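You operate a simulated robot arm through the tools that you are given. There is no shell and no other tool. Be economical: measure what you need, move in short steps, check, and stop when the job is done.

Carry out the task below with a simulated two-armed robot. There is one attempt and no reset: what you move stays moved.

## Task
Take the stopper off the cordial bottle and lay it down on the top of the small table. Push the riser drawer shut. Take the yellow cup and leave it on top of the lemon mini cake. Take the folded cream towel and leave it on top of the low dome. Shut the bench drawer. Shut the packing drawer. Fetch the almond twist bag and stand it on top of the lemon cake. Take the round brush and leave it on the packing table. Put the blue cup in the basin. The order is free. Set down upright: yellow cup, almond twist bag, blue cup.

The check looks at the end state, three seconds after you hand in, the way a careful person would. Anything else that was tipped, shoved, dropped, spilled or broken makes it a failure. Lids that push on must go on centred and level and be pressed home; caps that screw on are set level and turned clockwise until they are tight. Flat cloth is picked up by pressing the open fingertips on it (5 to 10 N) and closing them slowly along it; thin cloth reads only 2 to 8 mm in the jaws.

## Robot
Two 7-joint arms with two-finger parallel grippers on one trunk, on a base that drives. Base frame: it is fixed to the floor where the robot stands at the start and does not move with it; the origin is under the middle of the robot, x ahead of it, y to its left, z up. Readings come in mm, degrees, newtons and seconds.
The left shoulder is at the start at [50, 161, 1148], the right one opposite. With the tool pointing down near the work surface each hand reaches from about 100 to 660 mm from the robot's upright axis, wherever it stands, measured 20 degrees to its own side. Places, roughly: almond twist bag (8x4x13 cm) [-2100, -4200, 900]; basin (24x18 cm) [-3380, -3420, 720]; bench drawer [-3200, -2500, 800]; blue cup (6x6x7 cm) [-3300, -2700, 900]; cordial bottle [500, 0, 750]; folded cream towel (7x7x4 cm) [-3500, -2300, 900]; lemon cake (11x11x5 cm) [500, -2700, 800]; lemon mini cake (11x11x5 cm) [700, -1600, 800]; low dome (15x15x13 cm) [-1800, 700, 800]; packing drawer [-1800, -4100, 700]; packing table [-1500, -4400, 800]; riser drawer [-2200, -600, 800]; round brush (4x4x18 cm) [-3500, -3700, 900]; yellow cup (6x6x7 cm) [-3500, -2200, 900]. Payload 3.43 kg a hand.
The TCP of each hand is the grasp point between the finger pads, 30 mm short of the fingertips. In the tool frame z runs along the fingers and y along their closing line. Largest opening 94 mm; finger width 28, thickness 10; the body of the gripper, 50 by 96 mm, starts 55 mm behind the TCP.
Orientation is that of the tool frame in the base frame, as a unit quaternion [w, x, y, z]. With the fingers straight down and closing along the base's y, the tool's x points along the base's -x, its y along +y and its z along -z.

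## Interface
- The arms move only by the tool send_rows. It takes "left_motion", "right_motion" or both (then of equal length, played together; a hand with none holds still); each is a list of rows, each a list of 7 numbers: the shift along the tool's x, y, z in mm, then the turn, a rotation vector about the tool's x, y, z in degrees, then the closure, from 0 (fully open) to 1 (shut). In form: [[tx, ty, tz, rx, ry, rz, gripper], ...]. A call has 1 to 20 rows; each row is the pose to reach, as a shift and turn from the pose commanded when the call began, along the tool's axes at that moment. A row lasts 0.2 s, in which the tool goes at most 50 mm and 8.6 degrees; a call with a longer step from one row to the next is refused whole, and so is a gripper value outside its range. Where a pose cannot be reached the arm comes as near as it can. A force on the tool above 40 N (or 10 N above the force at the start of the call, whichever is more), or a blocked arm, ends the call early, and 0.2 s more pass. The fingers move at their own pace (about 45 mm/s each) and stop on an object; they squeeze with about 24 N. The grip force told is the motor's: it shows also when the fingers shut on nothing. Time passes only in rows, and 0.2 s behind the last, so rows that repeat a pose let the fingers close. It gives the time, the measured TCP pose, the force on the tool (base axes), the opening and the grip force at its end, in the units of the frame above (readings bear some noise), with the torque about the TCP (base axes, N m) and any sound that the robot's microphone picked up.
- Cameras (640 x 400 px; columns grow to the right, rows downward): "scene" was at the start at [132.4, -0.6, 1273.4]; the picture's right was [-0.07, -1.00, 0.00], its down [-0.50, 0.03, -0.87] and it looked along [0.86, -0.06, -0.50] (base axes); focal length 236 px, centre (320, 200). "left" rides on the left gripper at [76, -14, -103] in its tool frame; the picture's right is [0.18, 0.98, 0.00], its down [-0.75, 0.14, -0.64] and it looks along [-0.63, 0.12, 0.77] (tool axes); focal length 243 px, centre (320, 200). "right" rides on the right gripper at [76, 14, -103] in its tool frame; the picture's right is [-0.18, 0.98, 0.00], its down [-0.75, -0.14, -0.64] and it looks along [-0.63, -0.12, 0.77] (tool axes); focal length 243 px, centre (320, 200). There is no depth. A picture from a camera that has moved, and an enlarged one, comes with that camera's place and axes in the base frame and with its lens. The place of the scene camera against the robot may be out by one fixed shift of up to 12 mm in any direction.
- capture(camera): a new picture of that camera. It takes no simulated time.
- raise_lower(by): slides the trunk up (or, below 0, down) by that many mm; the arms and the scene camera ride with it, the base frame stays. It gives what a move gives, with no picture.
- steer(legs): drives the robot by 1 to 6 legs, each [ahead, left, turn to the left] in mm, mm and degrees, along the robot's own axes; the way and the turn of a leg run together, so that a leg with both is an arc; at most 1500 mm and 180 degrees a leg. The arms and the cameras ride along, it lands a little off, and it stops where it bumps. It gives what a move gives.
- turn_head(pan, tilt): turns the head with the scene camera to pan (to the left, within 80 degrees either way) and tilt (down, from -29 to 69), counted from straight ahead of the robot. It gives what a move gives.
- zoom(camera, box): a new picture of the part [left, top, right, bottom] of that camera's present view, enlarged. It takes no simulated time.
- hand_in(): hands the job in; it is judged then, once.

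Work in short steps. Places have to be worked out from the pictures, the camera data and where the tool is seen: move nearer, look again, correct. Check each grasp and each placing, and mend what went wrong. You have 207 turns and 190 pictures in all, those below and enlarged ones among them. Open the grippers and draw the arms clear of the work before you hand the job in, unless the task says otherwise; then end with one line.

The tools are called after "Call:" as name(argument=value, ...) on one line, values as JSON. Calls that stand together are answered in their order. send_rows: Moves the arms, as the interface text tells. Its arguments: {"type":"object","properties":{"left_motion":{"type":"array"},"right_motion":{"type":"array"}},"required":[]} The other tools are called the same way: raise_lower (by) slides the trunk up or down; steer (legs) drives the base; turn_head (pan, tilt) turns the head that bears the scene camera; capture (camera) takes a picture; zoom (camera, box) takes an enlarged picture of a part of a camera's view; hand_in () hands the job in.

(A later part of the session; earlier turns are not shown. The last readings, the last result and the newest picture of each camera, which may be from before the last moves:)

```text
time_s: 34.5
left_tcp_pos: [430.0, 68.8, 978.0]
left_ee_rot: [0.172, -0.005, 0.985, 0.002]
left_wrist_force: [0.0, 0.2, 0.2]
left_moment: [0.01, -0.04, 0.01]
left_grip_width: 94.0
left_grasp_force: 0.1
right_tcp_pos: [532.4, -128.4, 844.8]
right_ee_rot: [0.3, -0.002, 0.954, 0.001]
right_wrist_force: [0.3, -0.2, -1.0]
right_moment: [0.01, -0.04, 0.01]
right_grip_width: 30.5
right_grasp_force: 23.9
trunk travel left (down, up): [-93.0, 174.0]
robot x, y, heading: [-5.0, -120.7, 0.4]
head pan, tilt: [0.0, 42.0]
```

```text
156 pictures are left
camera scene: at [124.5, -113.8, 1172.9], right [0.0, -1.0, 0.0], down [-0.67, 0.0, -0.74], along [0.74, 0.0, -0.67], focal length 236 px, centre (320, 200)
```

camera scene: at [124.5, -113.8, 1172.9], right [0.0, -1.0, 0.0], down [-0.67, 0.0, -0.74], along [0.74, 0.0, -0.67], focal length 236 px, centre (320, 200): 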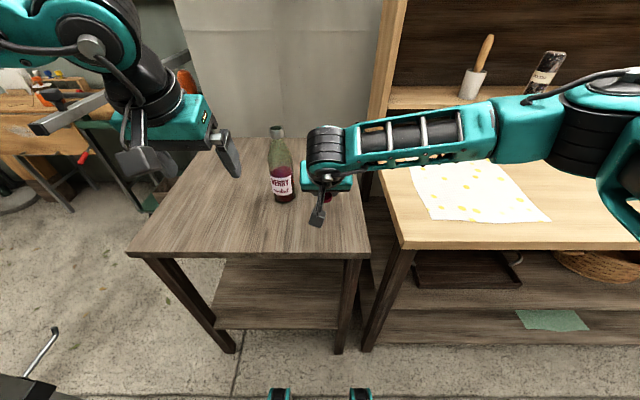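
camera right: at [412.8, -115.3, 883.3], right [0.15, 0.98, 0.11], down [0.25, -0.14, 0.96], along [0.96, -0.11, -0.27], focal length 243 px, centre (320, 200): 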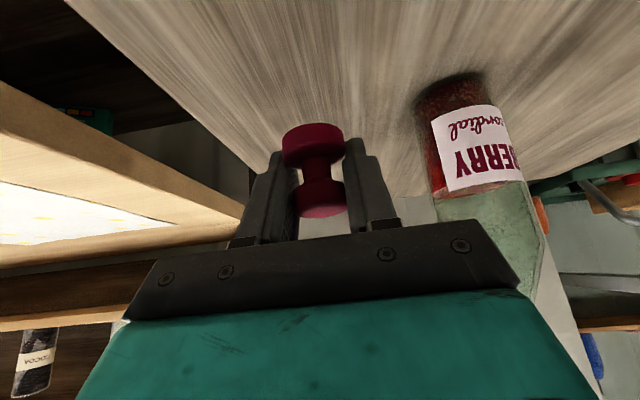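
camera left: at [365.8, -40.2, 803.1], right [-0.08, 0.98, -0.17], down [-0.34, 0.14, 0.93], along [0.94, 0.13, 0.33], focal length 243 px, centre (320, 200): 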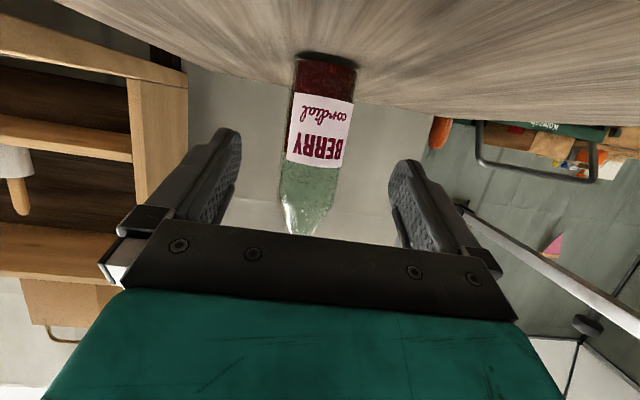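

The stopper's underside is flat. I lower it slowly until contact.

Call:
send_rows(right_motion=[[11, 0, 16, 0, 0, 0, 1], [23, 0, 33, 0, 0, 0, 1], [29, 0, 41, 0, 0, 0, 1], [31, 0, 45, 0, 0, 0, 1], [33, 0, 47, 0, 0, 0, 1], [34, 0, 49, 0, 0, 0, 1], [35.5, 0, 51, 0, 0, 0, 1], [37, 0, 52.5, 0, 0, 0, 1], [38, 0, 54, 0, 0, 0, 1]])

Call:
zoom(camera="scene", box=[240, 110, 400, 260])

Call:
capture(camera="right")

```text
time_s: 36.0
left_tcp_pos: [429.7, 68.9, 979.4]
left_ee_rot: [0.173, -0.005, 0.985, 0.002]
left_wrist_force: [0.2, -0.2, -0.2]
left_moment: [-0.02, -0.03, 0.0]
left_grip_width: 93.9
left_grasp_force: 0.1
right_tcp_pos: [536.6, -127.2, 792.2]
right_ee_rot: [0.308, -0.001, 0.951, 0.003]
right_wrist_force: [-2.8, 1.0, 13.2]
right_moment: [-0.22, 0.04, -0.22]
right_grip_width: 30.6
right_grasp_force: 24.5
trunk travel left (down, up): [-93.0, 174.0]
robot x, y, heading: [-1.5, -119.6, 0.2]
head pan, tilt: [0.0, 42.0]
stopped in row 7 (right hand): the force on the tool passed its limit at 44 N (the readings are from after the stop); the commanded pose is now the measured one
```

```text
2.67 times, centred on (320, 185) of scene
camera zoom: at [123.1, -113.9, 1172.8], right [0.0, -1.0, 0.0], down [-0.67, 0.0, -0.74], along [0.74, 0.0, -0.67], focal length 629 px, centre (320, 240)
```

zoom: 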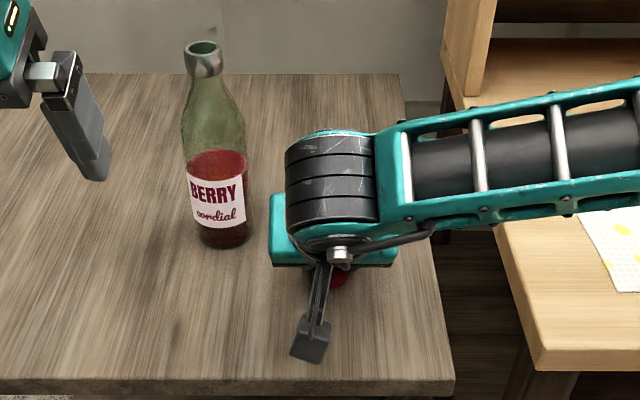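

```text
154 pictures are left
camera right: at [414.1, -113.8, 829.5], right [0.14, 0.98, 0.11], down [0.23, -0.14, 0.96], along [0.96, -0.11, -0.25], focal length 243 px, centre (320, 200)
```

right: 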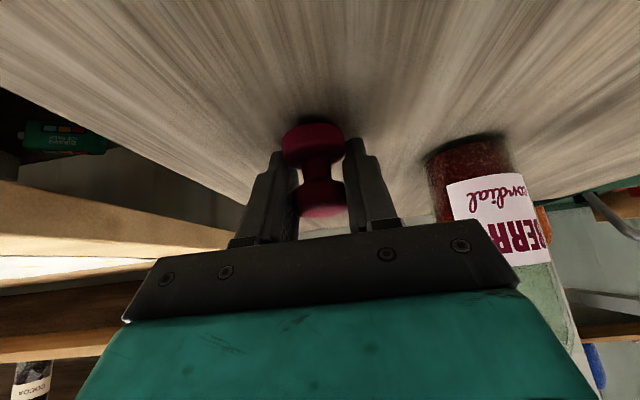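

Contact at TCP z 792. I open half way and draw back along the fingers.

Call:
send_rows(right_motion=[[0, 0, 0, 0, 0, 0, 0.8], [0, 0, 0, 0, 0, 0, 0.6], [0, 0, 0, 0, 0, 0, 0.5], [0, 0, 0, 0, 0, 0, 0.5], [0, 0, -20, 0, 0, 0, 0.5], [0, 0, -50, 0, 0, 0, 0.5], [0, 0, -90, 0, 0, 0, 0.5], [0, 0, -130, 0, 0, 0, 0.5]])

Call:
capture(camera="right")

```text
time_s: 37.9
left_tcp_pos: [428.4, 69.9, 978.2]
left_ee_rot: [0.172, -0.004, 0.985, 0.002]
left_wrist_force: [0.0, 0.0, -0.1]
left_moment: [-0.01, 0.02, 0.02]
left_grip_width: 94.1
left_grasp_force: 0.1
right_tcp_pos: [458.4, -127.4, 892.8]
right_ee_rot: [0.305, -0.002, 0.952, 0.001]
right_wrist_force: [0.8, 0.6, 0.6]
right_moment: [0.0, -0.01, -0.01]
right_grip_width: 47.2
right_grasp_force: 0.2
trunk travel left (down, up): [-93.0, 174.0]
robot x, y, heading: [-3.5, -119.3, 0.3]
head pan, tilt: [0.0, 42.0]
```

```text
153 pictures are left
camera right: at [337.9, -114.0, 931.5], right [0.15, 0.98, 0.11], down [0.24, -0.14, 0.96], along [0.96, -0.11, -0.26], focal length 243 px, centre (320, 200)
```

right: 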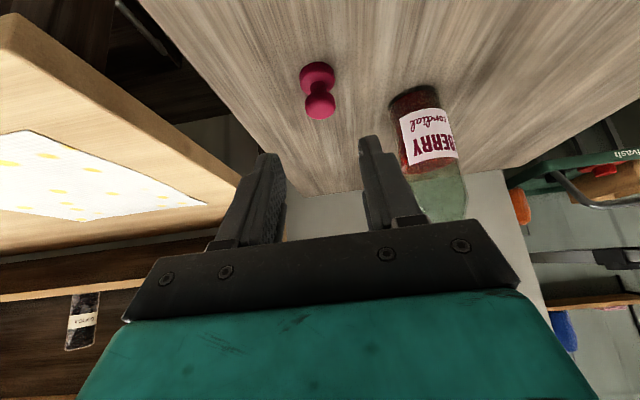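

The stopper stands on the table. I bring both arms to a compact carry pose and raise the trunk.

Call:
send_rows(left_motion=[[5, -4, -17, 0, 3, 0, 0], [11, -9, -35, 0, 6, 0, 0], [16, -14, -52, 0, 9, 0, 0], [22, -19, -70, 0, 12, 0, 0], [28, -24, -88, 0, 15, 0, 0], [33, -29, -105, 0, 18, 0, 0], [39, -33, -122, 0, 20, 0, 0], [39, -33, -122, 0, 20, 0, 0]], right_motion=[[-3, -21, -31, 0, 5, 0, 0.5], [-6, -43, -62, 0, 10, 0, 0.5], [-9, -64, -93, 0, 15, 0, 0.4], [-12, -86, -124, 0, 20, 0, 0.3], [-15, -107, -155, 0, 25, 0, 0.2], [-18, -129, -186, 0, 30, 0, 0], [-21, -150, -218, 0, 35, 0, 0], [-21, -150, -218, 0, 35, 0, 0]])

Call:
raise_lower(by=82)

Call:
turn_head(pan=0, tilt=30)

Call:
capture(camera="scene")

```text
time_s: 39.6
left_tcp_pos: [352.6, 35.8, 1079.8]
left_ee_rot: [-0.003, -0.005, 1.0, 0.001]
left_wrist_force: [0.2, -0.2, 0.2]
left_moment: [0.04, -0.03, 0.02]
left_grip_width: 94.0
left_grasp_force: 0.0
right_tcp_pos: [352.1, -279.6, 1085.3]
right_ee_rot: [0.005, -0.002, 1.0, 0.001]
right_wrist_force: [0.7, 0.3, 0.4]
right_moment: [-0.02, -0.01, 0.01]
right_grip_width: 94.3
right_grasp_force: 0.1
trunk travel left (down, up): [-93.0, 174.0]
robot x, y, heading: [-1.4, -121.9, 0.3]
head pan, tilt: [0.0, 42.0]
```

```text
time_s: 40.8
left_tcp_pos: [353.2, 35.4, 1160.8]
left_ee_rot: [-0.002, -0.005, 1.0, 0.001]
left_wrist_force: [0.2, -0.6, -0.4]
left_moment: [0.01, -0.02, -0.04]
left_grip_width: 93.8
left_grasp_force: 0.0
right_tcp_pos: [351.7, -279.2, 1165.8]
right_ee_rot: [0.005, -0.003, 1.0, 0.002]
right_wrist_force: [-0.4, 0.5, 0.2]
right_moment: [-0.01, 0.02, 0.02]
right_grip_width: 94.2
right_grasp_force: 0.1
trunk travel left (down, up): [-175.0, 92.0]
robot x, y, heading: [-0.9, -118.8, 0.2]
head pan, tilt: [0.0, 42.0]
```

```text
time_s: 41.6
left_tcp_pos: [352.0, 36.8, 1162.2]
left_ee_rot: [-0.002, -0.005, 1.0, 0.001]
left_wrist_force: [-0.1, 0.6, 0.4]
left_moment: [0.05, -0.01, 0.01]
left_grip_width: 94.1
left_grasp_force: 0.0
right_tcp_pos: [352.3, -279.3, 1166.7]
right_ee_rot: [0.004, -0.003, 1.0, 0.0]
right_wrist_force: [0.9, 0.3, 0.6]
right_moment: [0.01, 0.01, -0.01]
right_grip_width: 94.2
right_grasp_force: 0.1
trunk travel left (down, up): [-175.0, 92.0]
robot x, y, heading: [-0.4, -117.8, 0.4]
head pan, tilt: [0.0, 30.0]
```

```text
152 pictures are left
camera scene: at [131.2, -113.9, 1273.1], right [0.0, -1.0, 0.0], down [-0.5, 0.0, -0.87], along [0.87, 0.0, -0.5], focal length 236 px, centre (320, 200)
```

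scene: 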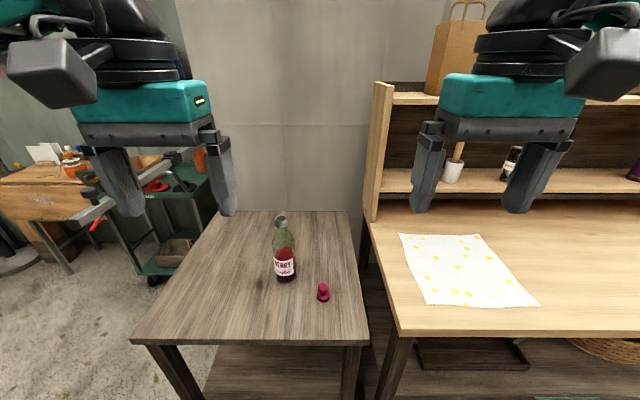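

Stopper done. I back off 350 mm, turn right 90°, and look around for the route.

Call:
steer(legs=[[-350, 0, 0], [0, 0, -90]])

Call:
turn_head(pan=0, tilt=10)

Call:
capture(camera="scene")

Call:
turn_head(pan=-80, tilt=20)

Call:
capture(camera="scene")

```text
time_s: 47.6
left_tcp_pos: [-186.7, -471.0, 1160.1]
left_ee_rot: [0.0, 0.694, 0.72, 0.002]
left_wrist_force: [-0.9, 0.8, 0.5]
left_moment: [-0.01, -0.03, 0.01]
left_grip_width: 94.0
left_grasp_force: 0.1
right_tcp_pos: [-501.7, -479.2, 1165.9]
right_ee_rot: [0.004, 0.696, 0.718, -0.002]
right_wrist_force: [0.3, 0.0, 0.0]
right_moment: [0.01, 0.0, -0.02]
right_grip_width: 94.3
right_grasp_force: 0.1
trunk travel left (down, up): [-175.0, 92.0]
robot x, y, heading: [-351.0, -120.9, -88.2]
head pan, tilt: [0.0, 30.0]
```

```text
time_s: 48.4
left_tcp_pos: [-188.2, -471.0, 1161.2]
left_ee_rot: [0.0, 0.694, 0.72, 0.002]
left_wrist_force: [-0.1, 0.1, -0.9]
left_moment: [-0.02, -0.02, 0.0]
left_grip_width: 93.9
left_grasp_force: 0.1
right_tcp_pos: [-501.3, -479.3, 1166.2]
right_ee_rot: [0.003, 0.696, 0.718, -0.002]
right_wrist_force: [-0.3, -0.4, 0.5]
right_moment: [0.01, 0.01, 0.01]
right_grip_width: 94.0
right_grasp_force: 0.1
trunk travel left (down, up): [-175.0, 92.0]
robot x, y, heading: [-349.0, -122.1, -88.2]
head pan, tilt: [0.0, 10.0]
```

```text
151 pictures are left
camera scene: at [-346.2, -248.7, 1305.4], right [-1.0, -0.03, 0.0], down [-0.01, 0.17, -0.98], along [0.03, -0.98, -0.17], focal length 236 px, centre (320, 200)
```

scene: 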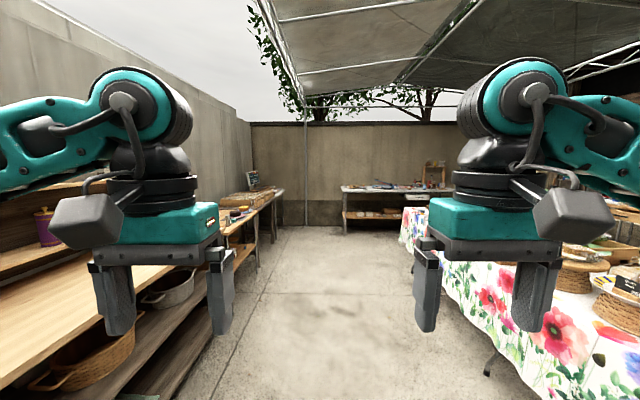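

```text
time_s: 50.0
left_tcp_pos: [-186.1, -471.7, 1161.5]
left_ee_rot: [-0.001, 0.694, 0.72, 0.002]
left_wrist_force: [-0.3, 0.6, -0.1]
left_moment: [-0.01, -0.02, 0.04]
left_grip_width: 94.0
left_grasp_force: 0.0
right_tcp_pos: [-502.5, -478.6, 1166.5]
right_ee_rot: [0.004, 0.696, 0.718, -0.003]
right_wrist_force: [-0.2, 0.0, 1.0]
right_moment: [0.05, 0.02, -0.01]
right_grip_width: 93.8
right_grasp_force: 0.0
trunk travel left (down, up): [-175.0, 92.0]
robot x, y, heading: [-352.3, -122.3, -88.0]
head pan, tilt: [-80.0, 20.0]
```

```text
150 pictures are left
camera scene: at [-440.3, -174.8, 1289.2], right [-0.21, 0.98, 0.0], down [0.33, 0.07, -0.94], along [-0.92, -0.19, -0.34], focal length 236 px, centre (320, 200)
```

scene: 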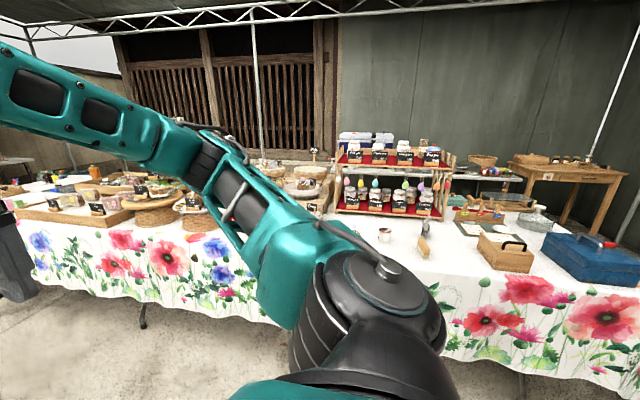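

A flower-cloth stall stands to the west. I look further around, between ahead and the stall.

Call:
turn_head(pan=-40, tilt=10)

Call:
capture(camera="scene")

Call:
zoom(camera="scene", box=[80, 130, 400, 330])

```text
time_s: 51.0
left_tcp_pos: [-187.1, -471.0, 1161.2]
left_ee_rot: [-0.001, 0.694, 0.72, 0.002]
left_wrist_force: [-1.3, 0.1, 0.7]
left_moment: [-0.02, 0.03, -0.04]
left_grip_width: 93.9
left_grasp_force: 0.0
right_tcp_pos: [-502.2, -478.7, 1165.4]
right_ee_rot: [0.003, 0.696, 0.718, -0.003]
right_wrist_force: [-0.4, -0.3, -1.0]
right_moment: [0.03, 0.03, 0.02]
right_grip_width: 93.9
right_grasp_force: 0.0
trunk travel left (down, up): [-175.0, 92.0]
robot x, y, heading: [-352.4, -124.9, -88.3]
head pan, tilt: [-40.0, 10.0]
```

```text
149 pictures are left
camera scene: at [-406.7, -228.7, 1305.5], right [-0.79, 0.62, 0.0], down [0.11, 0.14, -0.98], along [-0.61, -0.77, -0.17], focal length 236 px, centre (320, 200)
```

scene: 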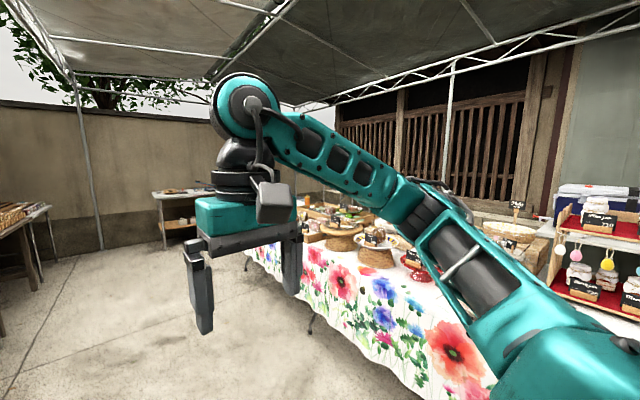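

```text
2.00 times, centred on (240, 230) of scene
camera zoom: at [-406.7, -228.7, 1305.5], right [-0.79, 0.62, 0.0], down [0.11, 0.14, -0.98], along [-0.61, -0.77, -0.17], focal length 471 px, centre (480, 140)
```

zoom: 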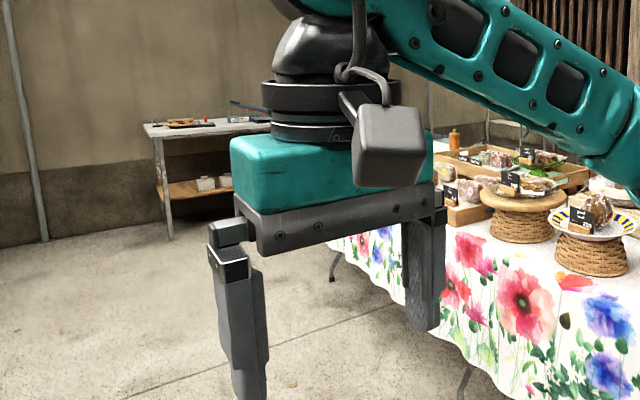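

The aisle south is free between the desks (x>430) and the stall (x<−900). I drive 1500 mm ahead along it and look again.

Call:
steer(legs=[[1500, 0, -1.5], [500, 0, 0]])

Call:
turn_head(pan=-50, tilt=15)

Call:
capture(camera="scene")

Call:
turn_head(pan=70, tilt=20)

Call:
capture(camera="scene")

```text
time_s: 61.1
left_tcp_pos: [-175.2, -2489.0, 1161.3]
left_ee_rot: [0.0, 0.704, 0.71, 0.002]
left_wrist_force: [-0.1, 0.0, 0.2]
left_moment: [0.0, -0.01, 0.01]
left_grip_width: 94.4
left_grasp_force: 0.0
right_tcp_pos: [-491.6, -2489.3, 1165.4]
right_ee_rot: [0.004, 0.705, 0.709, -0.003]
right_wrist_force: [-0.3, 0.5, 0.8]
right_moment: [0.03, 0.0, -0.04]
right_grip_width: 93.9
right_grasp_force: 0.1
trunk travel left (down, up): [-175.0, 92.0]
robot x, y, heading: [-327.0, -2135.8, -89.5]
head pan, tilt: [-40.0, 10.0]
```

```text
time_s: 61.8
left_tcp_pos: [-174.9, -2488.7, 1161.2]
left_ee_rot: [-0.001, 0.704, 0.711, 0.002]
left_wrist_force: [0.2, 0.6, -0.3]
left_moment: [-0.01, 0.01, 0.01]
left_grip_width: 94.1
left_grasp_force: 0.1
right_tcp_pos: [-490.7, -2488.8, 1165.8]
right_ee_rot: [0.004, 0.705, 0.709, -0.003]
right_wrist_force: [-0.2, -0.5, -0.5]
right_moment: [0.0, -0.01, -0.02]
right_grip_width: 94.0
right_grasp_force: 0.1
trunk travel left (down, up): [-175.0, 92.0]
robot x, y, heading: [-330.1, -2132.8, -89.7]
head pan, tilt: [-50.0, 15.0]
```

```text
147 pictures are left
camera scene: at [-400.8, -2230.0, 1297.4], right [-0.65, 0.76, 0.0], down [0.2, 0.17, -0.97], along [-0.74, -0.63, -0.26], focal length 236 px, centre (320, 200)
```

scene: 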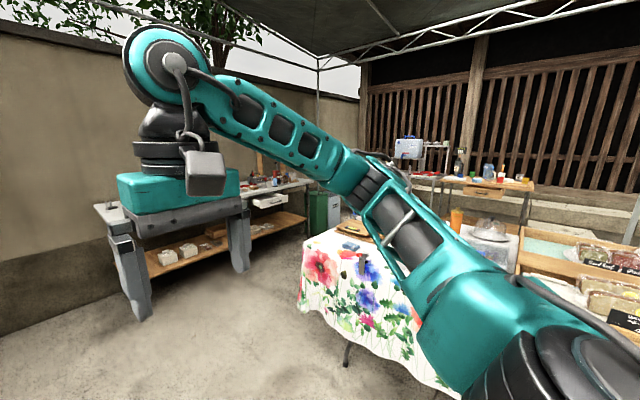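

```text
time_s: 63.8
left_tcp_pos: [-174.7, -2489.5, 1161.4]
left_ee_rot: [-0.001, 0.704, 0.71, 0.001]
left_wrist_force: [-0.2, -0.2, -1.0]
left_moment: [0.02, 0.0, 0.0]
left_grip_width: 93.9
left_grasp_force: 0.1
right_tcp_pos: [-492.3, -2489.0, 1165.3]
right_ee_rot: [0.002, 0.705, 0.709, -0.002]
right_wrist_force: [-0.5, -1.3, 0.0]
right_moment: [0.01, 0.04, 0.0]
right_grip_width: 93.8
right_grasp_force: 0.0
trunk travel left (down, up): [-175.0, 92.0]
robot x, y, heading: [-331.5, -2138.1, -89.8]
head pan, tilt: [70.0, 20.0]
```

```text
146 pictures are left
camera scene: at [-242.0, -2200.9, 1289.2], right [-0.34, -0.94, 0.0], down [-0.32, 0.12, -0.94], along [0.88, -0.32, -0.34], focal length 236 px, centre (320, 200)
```

scene: 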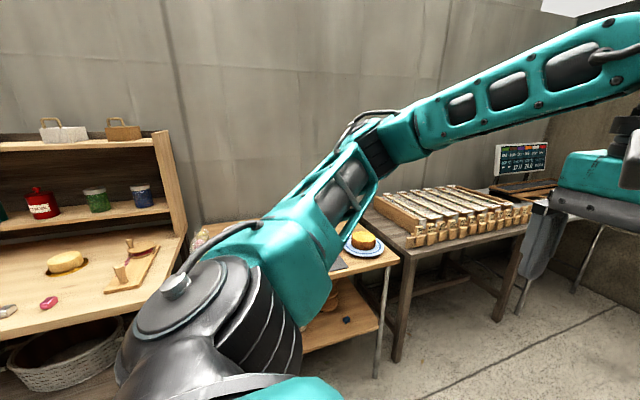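

The passage west runs between the stall's south end (y≈−3000) and the packing table (y≈−4100). I drive on to y≈−3550 and turn west.

Call:
steer(legs=[[1380, 0, 0], [0, 0, -90]])

Call:
turn_head(pan=0, tilt=12)

Call:
capture(camera="scene")

Call:
turn_head(pan=40, tilt=20)

Call:
capture(camera="scene")

```text
time_s: 74.5
left_tcp_pos: [-678.3, -3680.1, 1161.1]
left_ee_rot: [0.001, 1.0, 0.012, 0.002]
left_wrist_force: [-0.5, 0.1, -0.8]
left_moment: [0.03, -0.01, -0.04]
left_grip_width: 94.2
left_grasp_force: 0.0
right_tcp_pos: [-681.3, -3363.9, 1166.0]
right_ee_rot: [0.001, 1.0, 0.009, -0.004]
right_wrist_force: [-0.3, -0.2, 0.3]
right_moment: [0.01, -0.01, -0.01]
right_grip_width: 94.1
right_grasp_force: 0.0
trunk travel left (down, up): [-175.0, 92.0]
robot x, y, heading: [-326.2, -3515.6, -178.7]
head pan, tilt: [70.0, 20.0]
```

```text
time_s: 75.9
left_tcp_pos: [-677.5, -3681.1, 1161.5]
left_ee_rot: [0.001, 1.0, 0.012, 0.001]
left_wrist_force: [0.7, 0.8, 0.1]
left_moment: [-0.01, 0.02, 0.0]
left_grip_width: 94.2
left_grasp_force: 0.0
right_tcp_pos: [-681.1, -3364.1, 1166.0]
right_ee_rot: [0.002, 1.0, 0.009, -0.005]
right_wrist_force: [0.1, 0.6, -0.2]
right_moment: [0.0, -0.04, 0.03]
right_grip_width: 94.0
right_grasp_force: 0.1
trunk travel left (down, up): [-175.0, 92.0]
robot x, y, heading: [-326.2, -3518.8, -179.0]
head pan, tilt: [0.0, 12.0]
```

```text
145 pictures are left
camera scene: at [-457.1, -3515.8, 1302.3], right [-0.02, 1.0, 0.0], down [0.21, 0.0, -0.98], along [-0.98, -0.02, -0.21], focal length 236 px, centre (320, 200)
```

scene: 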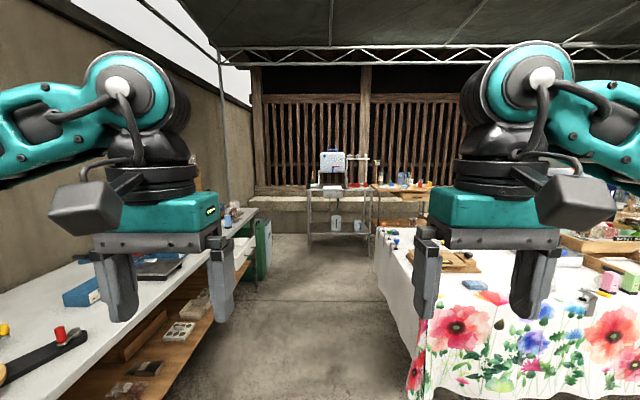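

```text
time_s: 77.0
left_tcp_pos: [-677.7, -3679.7, 1160.7]
left_ee_rot: [0.001, 1.0, 0.012, 0.002]
left_wrist_force: [-0.1, -0.6, -0.3]
left_moment: [0.03, -0.01, 0.01]
left_grip_width: 94.1
left_grasp_force: 0.0
right_tcp_pos: [-681.8, -3365.0, 1166.6]
right_ee_rot: [0.001, 1.0, 0.01, -0.006]
right_wrist_force: [0.1, 0.6, -0.4]
right_moment: [0.0, -0.02, 0.0]
right_grip_width: 94.2
right_grasp_force: 0.0
trunk travel left (down, up): [-175.0, 92.0]
robot x, y, heading: [-325.3, -3516.5, -178.9]
head pan, tilt: [40.0, 20.0]
```

```text
144 pictures are left
camera scene: at [-434.1, -3575.1, 1289.2], right [-0.66, 0.75, 0.0], down [0.26, 0.22, -0.94], along [-0.71, -0.62, -0.34], focal length 236 px, centre (320, 200)
```

scene: 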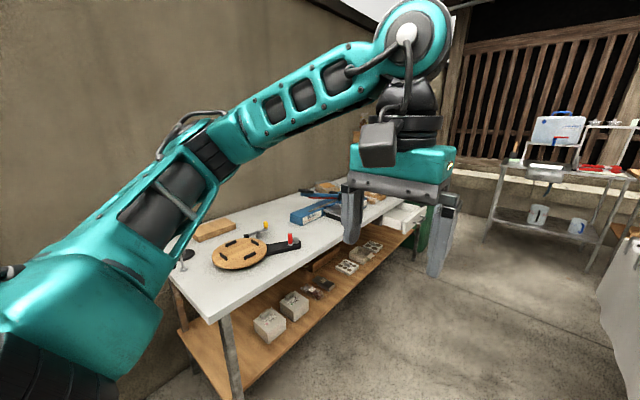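

Lane between packing table (front edge y≈−4150) and stall (y≈−3200). I drive west along y≈−3670.

Call:
steer(legs=[[300, 150, -1], [1400, 0, 0]])

Call:
turn_head(pan=0, tilt=20)

Call:
capture(camera="scene")

Call:
turn_head(pan=-50, tilt=20)

Call:
capture(camera="scene")

Call:
turn_head(pan=75, tilt=40)

Call:
capture(camera="scene")

```text
time_s: 85.8
left_tcp_pos: [-2385.9, -3834.1, 1160.2]
left_ee_rot: [0.0, 1.0, 0.007, 0.001]
left_wrist_force: [0.2, -0.9, -0.2]
left_moment: [0.02, -0.01, 0.02]
left_grip_width: 93.9
left_grasp_force: 0.1
right_tcp_pos: [-2385.4, -3518.6, 1166.4]
right_ee_rot: [0.0, 1.0, 0.005, -0.004]
right_wrist_force: [-0.2, 0.4, -0.1]
right_moment: [-0.01, 0.03, 0.03]
right_grip_width: 93.8
right_grasp_force: 0.2
trunk travel left (down, up): [-175.0, 92.0]
robot x, y, heading: [-2032.5, -3674.6, -179.5]
head pan, tilt: [40.0, 20.0]
```

```text
time_s: 86.8
left_tcp_pos: [-2385.3, -3833.5, 1161.0]
left_ee_rot: [0.0, 1.0, 0.007, 0.001]
left_wrist_force: [-0.4, 0.1, -0.7]
left_moment: [-0.04, 0.0, -0.02]
left_grip_width: 93.9
left_grasp_force: 0.0
right_tcp_pos: [-2385.7, -3518.0, 1166.9]
right_ee_rot: [0.001, 1.0, 0.005, -0.005]
right_wrist_force: [-0.4, 0.2, 0.1]
right_moment: [-0.01, 0.0, 0.04]
right_grip_width: 94.1
right_grasp_force: 0.0
trunk travel left (down, up): [-175.0, 92.0]
robot x, y, heading: [-2034.7, -3675.4, -179.7]
head pan, tilt: [0.0, 20.0]
```

```text
143 pictures are left
camera scene: at [-2163.3, -3672.3, 1289.2], right [-0.01, 1.0, 0.0], down [0.34, 0.0, -0.94], along [-0.94, -0.01, -0.34], focal length 236 px, centre (320, 200)
```

scene: 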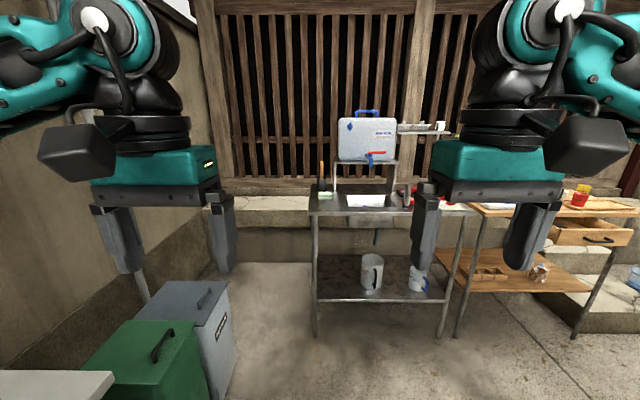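

```text
time_s: 88.0
left_tcp_pos: [-2385.8, -3835.5, 1160.6]
left_ee_rot: [0.001, 1.0, 0.007, 0.002]
left_wrist_force: [-0.1, 0.4, -0.9]
left_moment: [0.03, 0.01, -0.01]
left_grip_width: 93.9
left_grasp_force: 0.1
right_tcp_pos: [-2386.5, -3519.0, 1165.5]
right_ee_rot: [0.002, 1.0, 0.004, -0.006]
right_wrist_force: [-0.3, 0.5, 0.1]
right_moment: [-0.02, -0.03, -0.04]
right_grip_width: 94.0
right_grasp_force: 0.0
trunk travel left (down, up): [-175.0, 92.0]
robot x, y, heading: [-2031.2, -3675.8, -179.7]
head pan, tilt: [-50.0, 20.0]
```

```text
142 pictures are left
camera scene: at [-2130.7, -3600.6, 1289.2], right [0.76, 0.65, 0.0], down [0.22, -0.26, -0.94], along [-0.61, 0.71, -0.34], focal length 236 px, centre (320, 200)
```

scene: 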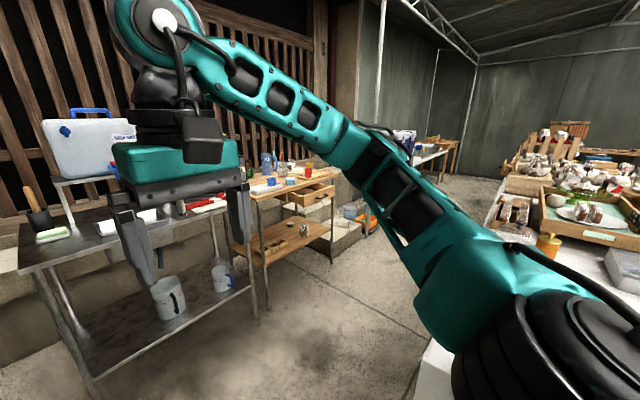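

```text
time_s: 90.1
left_tcp_pos: [-2385.1, -3834.9, 1160.9]
left_ee_rot: [0.001, 1.0, 0.007, 0.002]
left_wrist_force: [-0.1, -0.3, 0.7]
left_moment: [-0.01, 0.0, -0.01]
left_grip_width: 93.9
left_grasp_force: 0.1
right_tcp_pos: [-2385.8, -3519.2, 1166.2]
right_ee_rot: [0.001, 1.0, 0.005, -0.005]
right_wrist_force: [0.8, 0.1, 0.9]
right_moment: [0.01, 0.0, 0.03]
right_grip_width: 93.9
right_grasp_force: 0.1
trunk travel left (down, up): [-175.0, 92.0]
robot x, y, heading: [-2035.4, -3675.9, -179.3]
head pan, tilt: [75.0, 40.0]
```

```text
141 pictures are left
camera scene: at [-2091.6, -3753.7, 1257.8], right [-0.97, 0.25, 0.0], down [0.16, 0.62, -0.77], along [-0.19, -0.74, -0.64], focal length 236 px, centre (320, 200)
```

scene: 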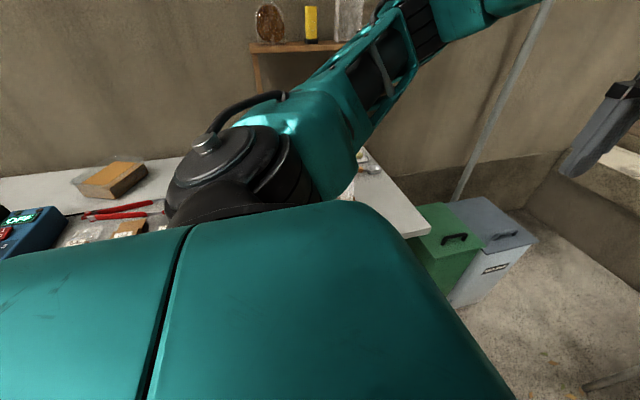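

The wash stand and bench line the west wall; the stall's west edge is x≈−2190. I drive to in front of the bench at about [−2560, −2500], facing west.

Call:
steer(legs=[[530, 0, 0], [0, -1150, 0]])

Call:
turn_head(pan=0, tilt=30)

Call:
capture(camera="scene")

Call:
zoom(camera="scene", box=[200, 120, 440, 270])

```text
time_s: 102.9
left_tcp_pos: [-2926.3, -2718.1, 1161.2]
left_ee_rot: [0.001, 1.0, 0.014, 0.002]
left_wrist_force: [0.1, -0.2, -0.5]
left_moment: [0.02, 0.01, 0.0]
left_grip_width: 93.9
left_grasp_force: 0.0
right_tcp_pos: [-2930.6, -2402.3, 1166.7]
right_ee_rot: [0.001, 1.0, 0.012, -0.006]
right_wrist_force: [-0.1, 0.0, 0.9]
right_moment: [0.0, 0.0, -0.04]
right_grip_width: 93.9
right_grasp_force: 0.1
trunk travel left (down, up): [-175.0, 92.0]
robot x, y, heading: [-2575.5, -2554.5, -179.0]
head pan, tilt: [75.0, 40.0]
```

```text
time_s: 104.4
left_tcp_pos: [-2926.6, -2719.0, 1160.8]
left_ee_rot: [0.001, 1.0, 0.014, 0.002]
left_wrist_force: [0.3, 0.4, 0.3]
left_moment: [0.0, -0.04, 0.02]
left_grip_width: 94.1
left_grasp_force: 0.0
right_tcp_pos: [-2932.2, -2401.8, 1166.2]
right_ee_rot: [0.0, 1.0, 0.012, -0.005]
right_wrist_force: [0.6, 0.0, 0.3]
right_moment: [-0.01, 0.0, 0.01]
right_grip_width: 94.2
right_grasp_force: 0.1
trunk travel left (down, up): [-175.0, 92.0]
robot x, y, heading: [-2577.2, -2557.6, -178.9]
head pan, tilt: [0.0, 30.0]
```

```text
140 pictures are left
camera scene: at [-2704.1, -2553.1, 1273.2], right [-0.02, 1.0, 0.0], down [0.5, 0.01, -0.87], along [-0.87, -0.02, -0.5], focal length 236 px, centre (320, 200)
```

scene: 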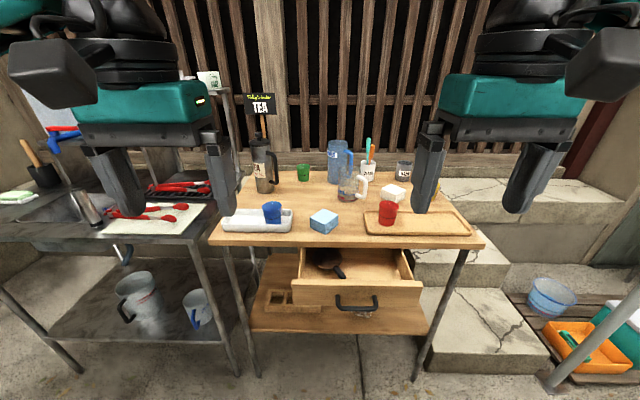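

```text
2.67 times, centred on (320, 195) of scene
camera zoom: at [-2704.1, -2553.1, 1273.2], right [-0.02, 1.0, 0.0], down [0.5, 0.01, -0.87], along [-0.87, -0.02, -0.5], focal length 629 px, centre (320, 213)
```

zoom: 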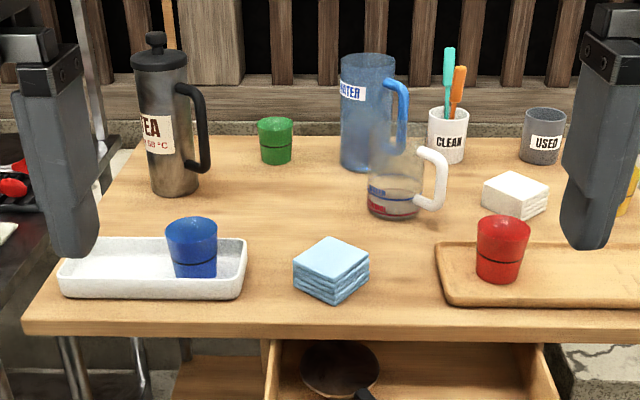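

Bench seen clearly: blue cup in the tray, cream towel at right, yellow cup behind the right finger. First the drawer: I lower the right hand, fist closed and tilted 45° forward, to in front of the drawer front.

Call:
send_rows(right_motion=[[-9, 7, 37, 0, -4.5, 0, 0.3], [-18, 14, 74, 0, -9, 0, 0.6], [-27, 21, 111, 0, -13.5, 0, 1], [-36, 28, 148, 0, -18, 0, 1], [-45, 35, 185, 0, -22.5, 0, 1], [-54, 42, 222, 0, -27, 0, 1], [-63, 49, 259, 0, -31.5, 0, 1], [-72, 56, 296, 0, -36, 0, 1], [-81, 63, 333, 0, -40.5, 0, 1], [-90, 66, 366, 0, -45, 0, 1], [-90, 66, 366, 0, -45, 0, 1]])

Call:
capture(camera="right")

Call:
capture(camera="scene")

```text
time_s: 106.8
left_tcp_pos: [-2927.2, -2717.9, 1161.3]
left_ee_rot: [0.0, 1.0, 0.013, 0.002]
left_wrist_force: [-0.2, -0.7, 0.7]
left_moment: [0.01, 0.01, -0.02]
left_grip_width: 93.6
left_grasp_force: 0.0
right_tcp_pos: [-3024.9, -2472.3, 803.0]
right_ee_rot: [0.007, 0.921, 0.01, -0.389]
right_wrist_force: [-0.4, 0.7, 0.5]
right_moment: [0.03, -0.01, -0.02]
right_grip_width: 0.0
right_grasp_force: 23.7
trunk travel left (down, up): [-175.0, 92.0]
robot x, y, heading: [-2575.9, -2557.5, -178.8]
head pan, tilt: [0.0, 30.0]
```

```text
138 pictures are left
camera right: at [-2896.6, -2483.2, 817.3], right [-0.11, -0.99, 0.13], down [-0.07, 0.14, 0.99], along [-0.99, 0.1, -0.09], focal length 243 px, centre (320, 200)
```

right: 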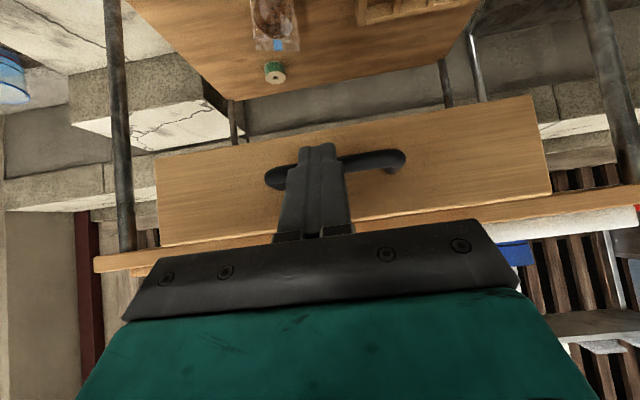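

```text
137 pictures are left
camera scene: at [-2704.0, -2552.5, 1273.2], right [-0.02, 1.0, 0.0], down [0.5, 0.01, -0.87], along [-0.87, -0.02, -0.5], focal length 236 px, centre (320, 200)
```

scene: 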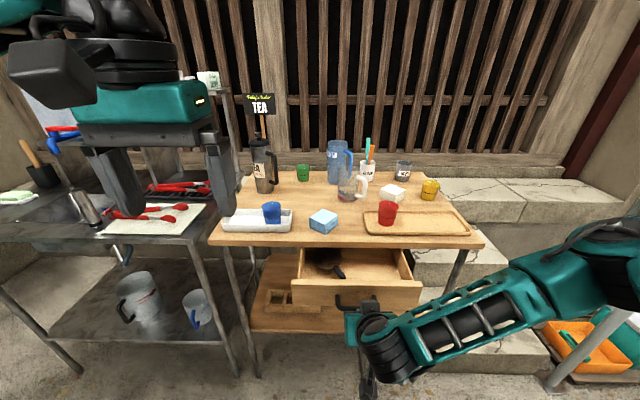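

The fist faces the drawer front just above its handle. I push toward −x until it stops.

Call:
send_rows(right_motion=[[-14, 0, 14, 0, 0, 0, 1], [-28, 0, 28, 0, 0, 0, 1], [-39, 0, 39, 0, 0, 0, 1], [-49, 0, 49, 0, 0, 0, 1], [-59, 0, 59, 0, 0, 0, 1], [-69, 0, 69, 0, 0, 0, 1], [-79, 0, 79, 0, 0, 0, 1], [-89, 0, 89, 0, 0, 0, 1], [-99, 0, 99, 0, 0, 0, 1], [-109, 0, 109, 0, 0, 0, 1], [-119, 0, 119, 0, 0, 0, 1], [-129, 0, 129, 0, 0, 0, 1]])

Call:
capture(camera="scene")

Call:
capture(camera="right")

```text
time_s: 109.0
left_tcp_pos: [-2923.3, -2717.0, 1162.8]
left_ee_rot: [0.0, 1.0, 0.013, 0.0]
left_wrist_force: [-0.1, -1.5, 1.3]
left_moment: [-0.01, 0.02, 0.0]
left_grip_width: 93.8
left_grasp_force: 0.1
right_tcp_pos: [-3165.2, -2475.9, 803.3]
right_ee_rot: [0.005, 0.923, 0.008, -0.384]
right_wrist_force: [25.9, 7.3, 22.3]
right_moment: [0.25, 0.22, -0.18]
right_grip_width: 0.0
right_grasp_force: 24.3
trunk travel left (down, up): [-175.0, 92.0]
robot x, y, heading: [-2573.9, -2558.3, -178.9]
head pan, tilt: [0.0, 30.0]
stopped in row 10 (right hand): the force on the tool passed its limit at 54 N (the readings are from after the stop); the commanded pose is now the measured one
```

```text
136 pictures are left
camera scene: at [-2698.8, -2552.1, 1274.2], right [-0.02, 1.0, 0.0], down [0.5, 0.01, -0.87], along [-0.87, -0.02, -0.5], focal length 236 px, centre (320, 200)
```

scene: 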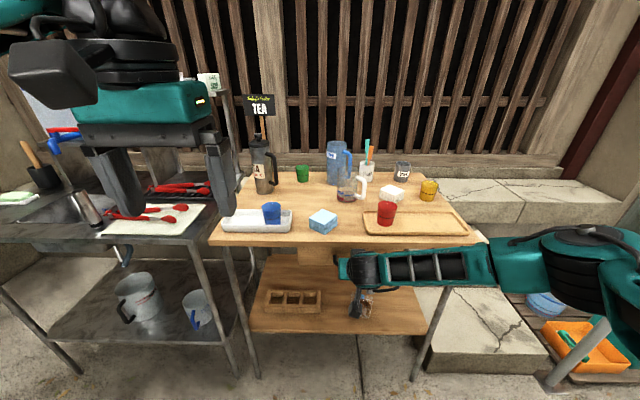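

```text
135 pictures are left
camera right: at [-3038.0, -2487.2, 820.2], right [-0.11, -0.98, 0.13], down [-0.08, 0.14, 0.99], along [-0.99, 0.1, -0.1], focal length 243 px, centre (320, 200)
```

right: 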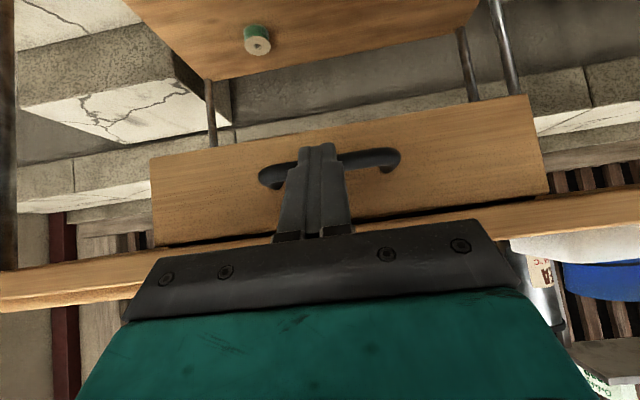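

The drawer appears shut. I draw the hand back to see the whole front.

Call:
send_rows(right_motion=[[20, 0, -20, 0, 0, 0, 1], [50, 0, -50, 0, 0, 0, 1], [80, 0, -80, 0, 0, 0, 1], [100, -20, -100, 0, 0, 0, 1], [100, -60, -100, 0, 0, 0, 1], [100, -100, -100, 0, 0, 0, 1]])

Call:
zoom(camera="scene", box=[200, 160, 480, 335])

```text
time_s: 110.3
left_tcp_pos: [-2926.7, -2716.1, 1161.6]
left_ee_rot: [0.001, 1.0, 0.014, 0.002]
left_wrist_force: [0.4, -1.0, 0.0]
left_moment: [-0.02, 0.01, -0.01]
left_grip_width: 94.0
left_grasp_force: 0.1
right_tcp_pos: [-3039.7, -2387.8, 814.1]
right_ee_rot: [0.0, 0.927, 0.006, -0.375]
right_wrist_force: [-0.4, -0.1, -0.9]
right_moment: [0.02, 0.0, 0.0]
right_grip_width: 0.0
right_grasp_force: 23.6
right hand out of reach, approached as far as the arm can: row 6
trunk travel left (down, up): [-175.0, 92.0]
robot x, y, heading: [-2572.9, -2556.4, -178.6]
head pan, tilt: [0.0, 30.0]
```

```text
2.29 times, centred on (340, 248) of scene
camera zoom: at [-2703.5, -2551.8, 1273.2], right [-0.02, 1.0, 0.0], down [0.5, 0.01, -0.87], along [-0.87, -0.02, -0.5], focal length 539 px, centre (274, 91)
```

zoom: 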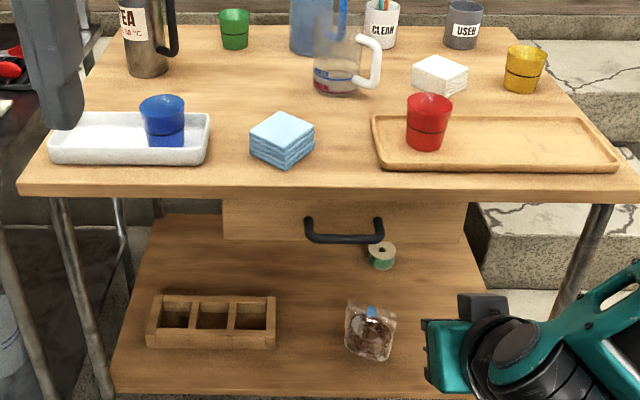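

Bench drawer is shut. I raise the right hand clear and open it, then drive nearer to reach both cups.

Call:
send_rows(right_motion=[[10, 0, -33, 0, 5.5, 0, 0.8], [0, 0, -66, 0, 11, 0, 0.4], [-28, 0, -100, 0, 16.5, 0, 0], [-56, 0, -133, 0, 22, 0, 0], [-84, 0, -166, 0, 27.5, 0, 0], [-112, 0, -200, 0, 33, 0, 0], [-140, 0, -233, 0, 38.5, 0, 0], [-167, 0, -266, 0, 44, 0, 0], [-167, 0, -266, 0, 44, 0, 0]])

Call:
steer(legs=[[0, -130, -1.2], [200, 0, 0]])

Call:
capture(camera="scene")

Call:
capture(camera="right")

Call:
capture(camera="left")

```text
time_s: 112.3
left_tcp_pos: [-2927.7, -2717.7, 1161.0]
left_ee_rot: [0.001, 1.0, 0.013, 0.001]
left_wrist_force: [0.7, 0.3, 0.8]
left_moment: [-0.01, 0.02, 0.05]
left_grip_width: 94.2
left_grasp_force: 0.0
right_tcp_pos: [-2970.7, -2386.3, 1121.0]
right_ee_rot: [0.001, 1.0, 0.012, -0.006]
right_wrist_force: [-0.1, 0.7, 0.1]
right_moment: [-0.03, 0.01, 0.05]
right_grip_width: 94.0
right_grasp_force: 0.1
trunk travel left (down, up): [-175.0, 92.0]
robot x, y, heading: [-2577.4, -2555.3, -179.0]
head pan, tilt: [0.0, 30.0]
```

```text
time_s: 115.3
left_tcp_pos: [-3130.3, -2584.3, 1160.9]
left_ee_rot: [0.0, 1.0, 0.006, 0.002]
left_wrist_force: [0.3, 0.0, 0.5]
left_moment: [-0.02, 0.03, 0.04]
left_grip_width: 93.9
left_grasp_force: 0.0
right_tcp_pos: [-3169.5, -2255.1, 1120.0]
right_ee_rot: [0.002, 1.0, 0.004, -0.007]
right_wrist_force: [0.1, 0.0, -0.1]
right_moment: [0.03, -0.01, 0.02]
right_grip_width: 94.0
right_grasp_force: 0.1
trunk travel left (down, up): [-175.0, 92.0]
robot x, y, heading: [-2775.3, -2431.6, -179.5]
head pan, tilt: [0.0, 30.0]
```

```text
133 pictures are left
camera scene: at [-2905.1, -2423.2, 1273.1], right [-0.01, 1.0, 0.0], down [0.5, 0.0, -0.87], along [-0.87, -0.01, -0.5], focal length 236 px, centre (320, 200)
```

scene: 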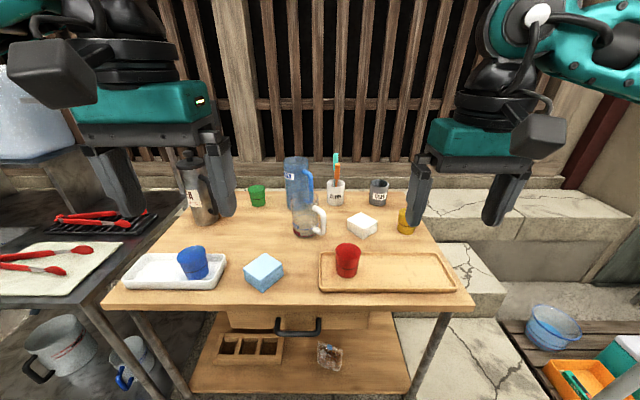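

```text
132 pictures are left
camera right: at [-3091.2, -2267.5, 1220.1], right [-0.18, -0.98, 0.01], down [-0.75, 0.14, 0.65], along [-0.64, 0.11, -0.76], focal length 243 px, centre (320, 200)
```

right: 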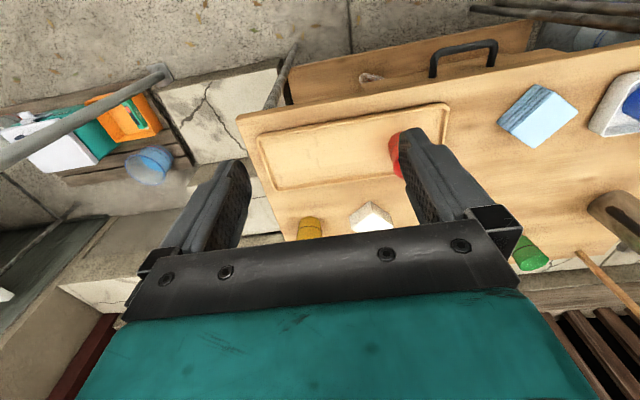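

```text
131 pictures are left
camera left: at [-3055.5, -2570.1, 1263.4], right [0.2, -0.98, 0.0], down [-0.75, -0.15, 0.64], along [-0.63, -0.13, -0.77], focal length 243 px, centre (320, 200)
```

left: 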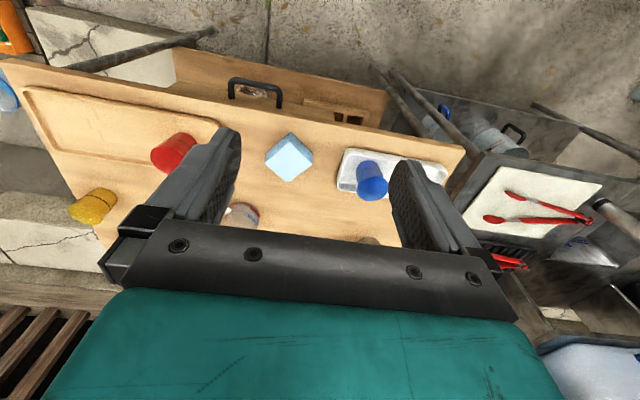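

Triangulation puts the yellow cup at about [−3488, −2165], table top ~z 830. I drive a bit closer and to the right.

Call:
steer(legs=[[0, -70, 0], [110, 0, 0]])

Call:
send_rows(right_motion=[[-20, 0, 20, 0, -5, 0, 0], [-40, 0, 40, 0, -10, 0, 0], [-60, 0, 60, 0, -15, 0, 0], [-80, 0, 80, 0, -20, 0, 0], [-95, 0, 90, 0, -25, 0, 0], [-95, 0, 90, 0, -25, 0, 0]])

Call:
capture(camera="right")

Call:
capture(camera="scene")

```text
time_s: 117.4
left_tcp_pos: [-3240.5, -2514.6, 1160.7]
left_ee_rot: [0.001, 1.0, 0.006, 0.002]
left_wrist_force: [0.3, -0.7, -0.3]
left_moment: [-0.02, -0.02, 0.03]
left_grip_width: 94.3
left_grasp_force: 0.1
right_tcp_pos: [-3278.9, -2183.3, 1120.6]
right_ee_rot: [0.002, 1.0, 0.003, -0.006]
right_wrist_force: [-0.5, -0.4, 0.7]
right_moment: [-0.03, -0.01, -0.01]
right_grip_width: 94.0
right_grasp_force: 0.0
trunk travel left (down, up): [-175.0, 92.0]
robot x, y, heading: [-2882.9, -2356.8, -179.6]
head pan, tilt: [0.0, 30.0]
```

```text
time_s: 118.8
left_tcp_pos: [-3238.5, -2513.3, 1160.5]
left_ee_rot: [0.001, 1.0, 0.006, 0.002]
left_wrist_force: [-0.6, -0.1, 0.5]
left_moment: [0.04, -0.02, 0.04]
left_grip_width: 94.1
left_grasp_force: 0.1
right_tcp_pos: [-3376.9, -2183.3, 1031.4]
right_ee_rot: [0.002, 0.975, 0.003, -0.224]
right_wrist_force: [0.1, -1.0, -0.6]
right_moment: [-0.01, 0.01, -0.01]
right_grip_width: 93.8
right_grasp_force: 0.0
trunk travel left (down, up): [-175.0, 92.0]
robot x, y, heading: [-2880.1, -2357.9, -179.5]
head pan, tilt: [0.0, 30.0]
```

```text
130 pictures are left
camera right: at [-3262.3, -2197.4, 1088.6], right [-0.16, -0.98, 0.08], down [-0.4, 0.14, 0.91], along [-0.9, 0.11, -0.41], focal length 243 px, centre (320, 200)
```

right: 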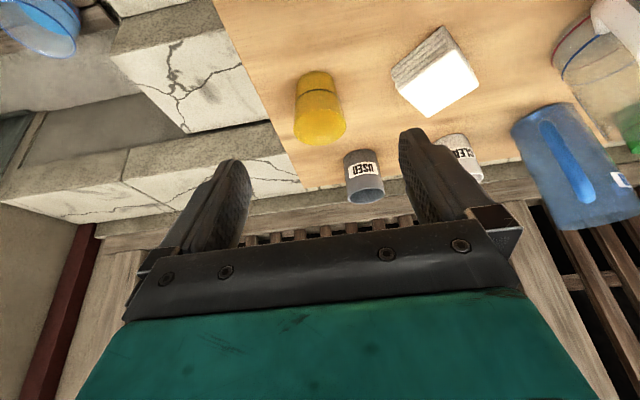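

```text
129 pictures are left
camera scene: at [-3014.1, -2352.1, 1273.2], right [-0.01, 1.0, 0.0], down [0.5, 0.0, -0.87], along [-0.87, -0.01, -0.5], focal length 236 px, centre (320, 200)
```

scene: 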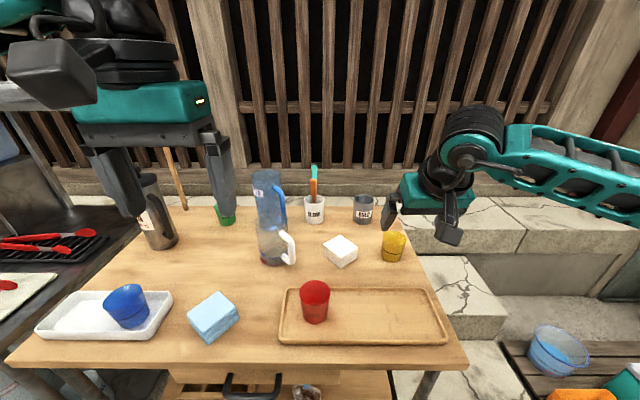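

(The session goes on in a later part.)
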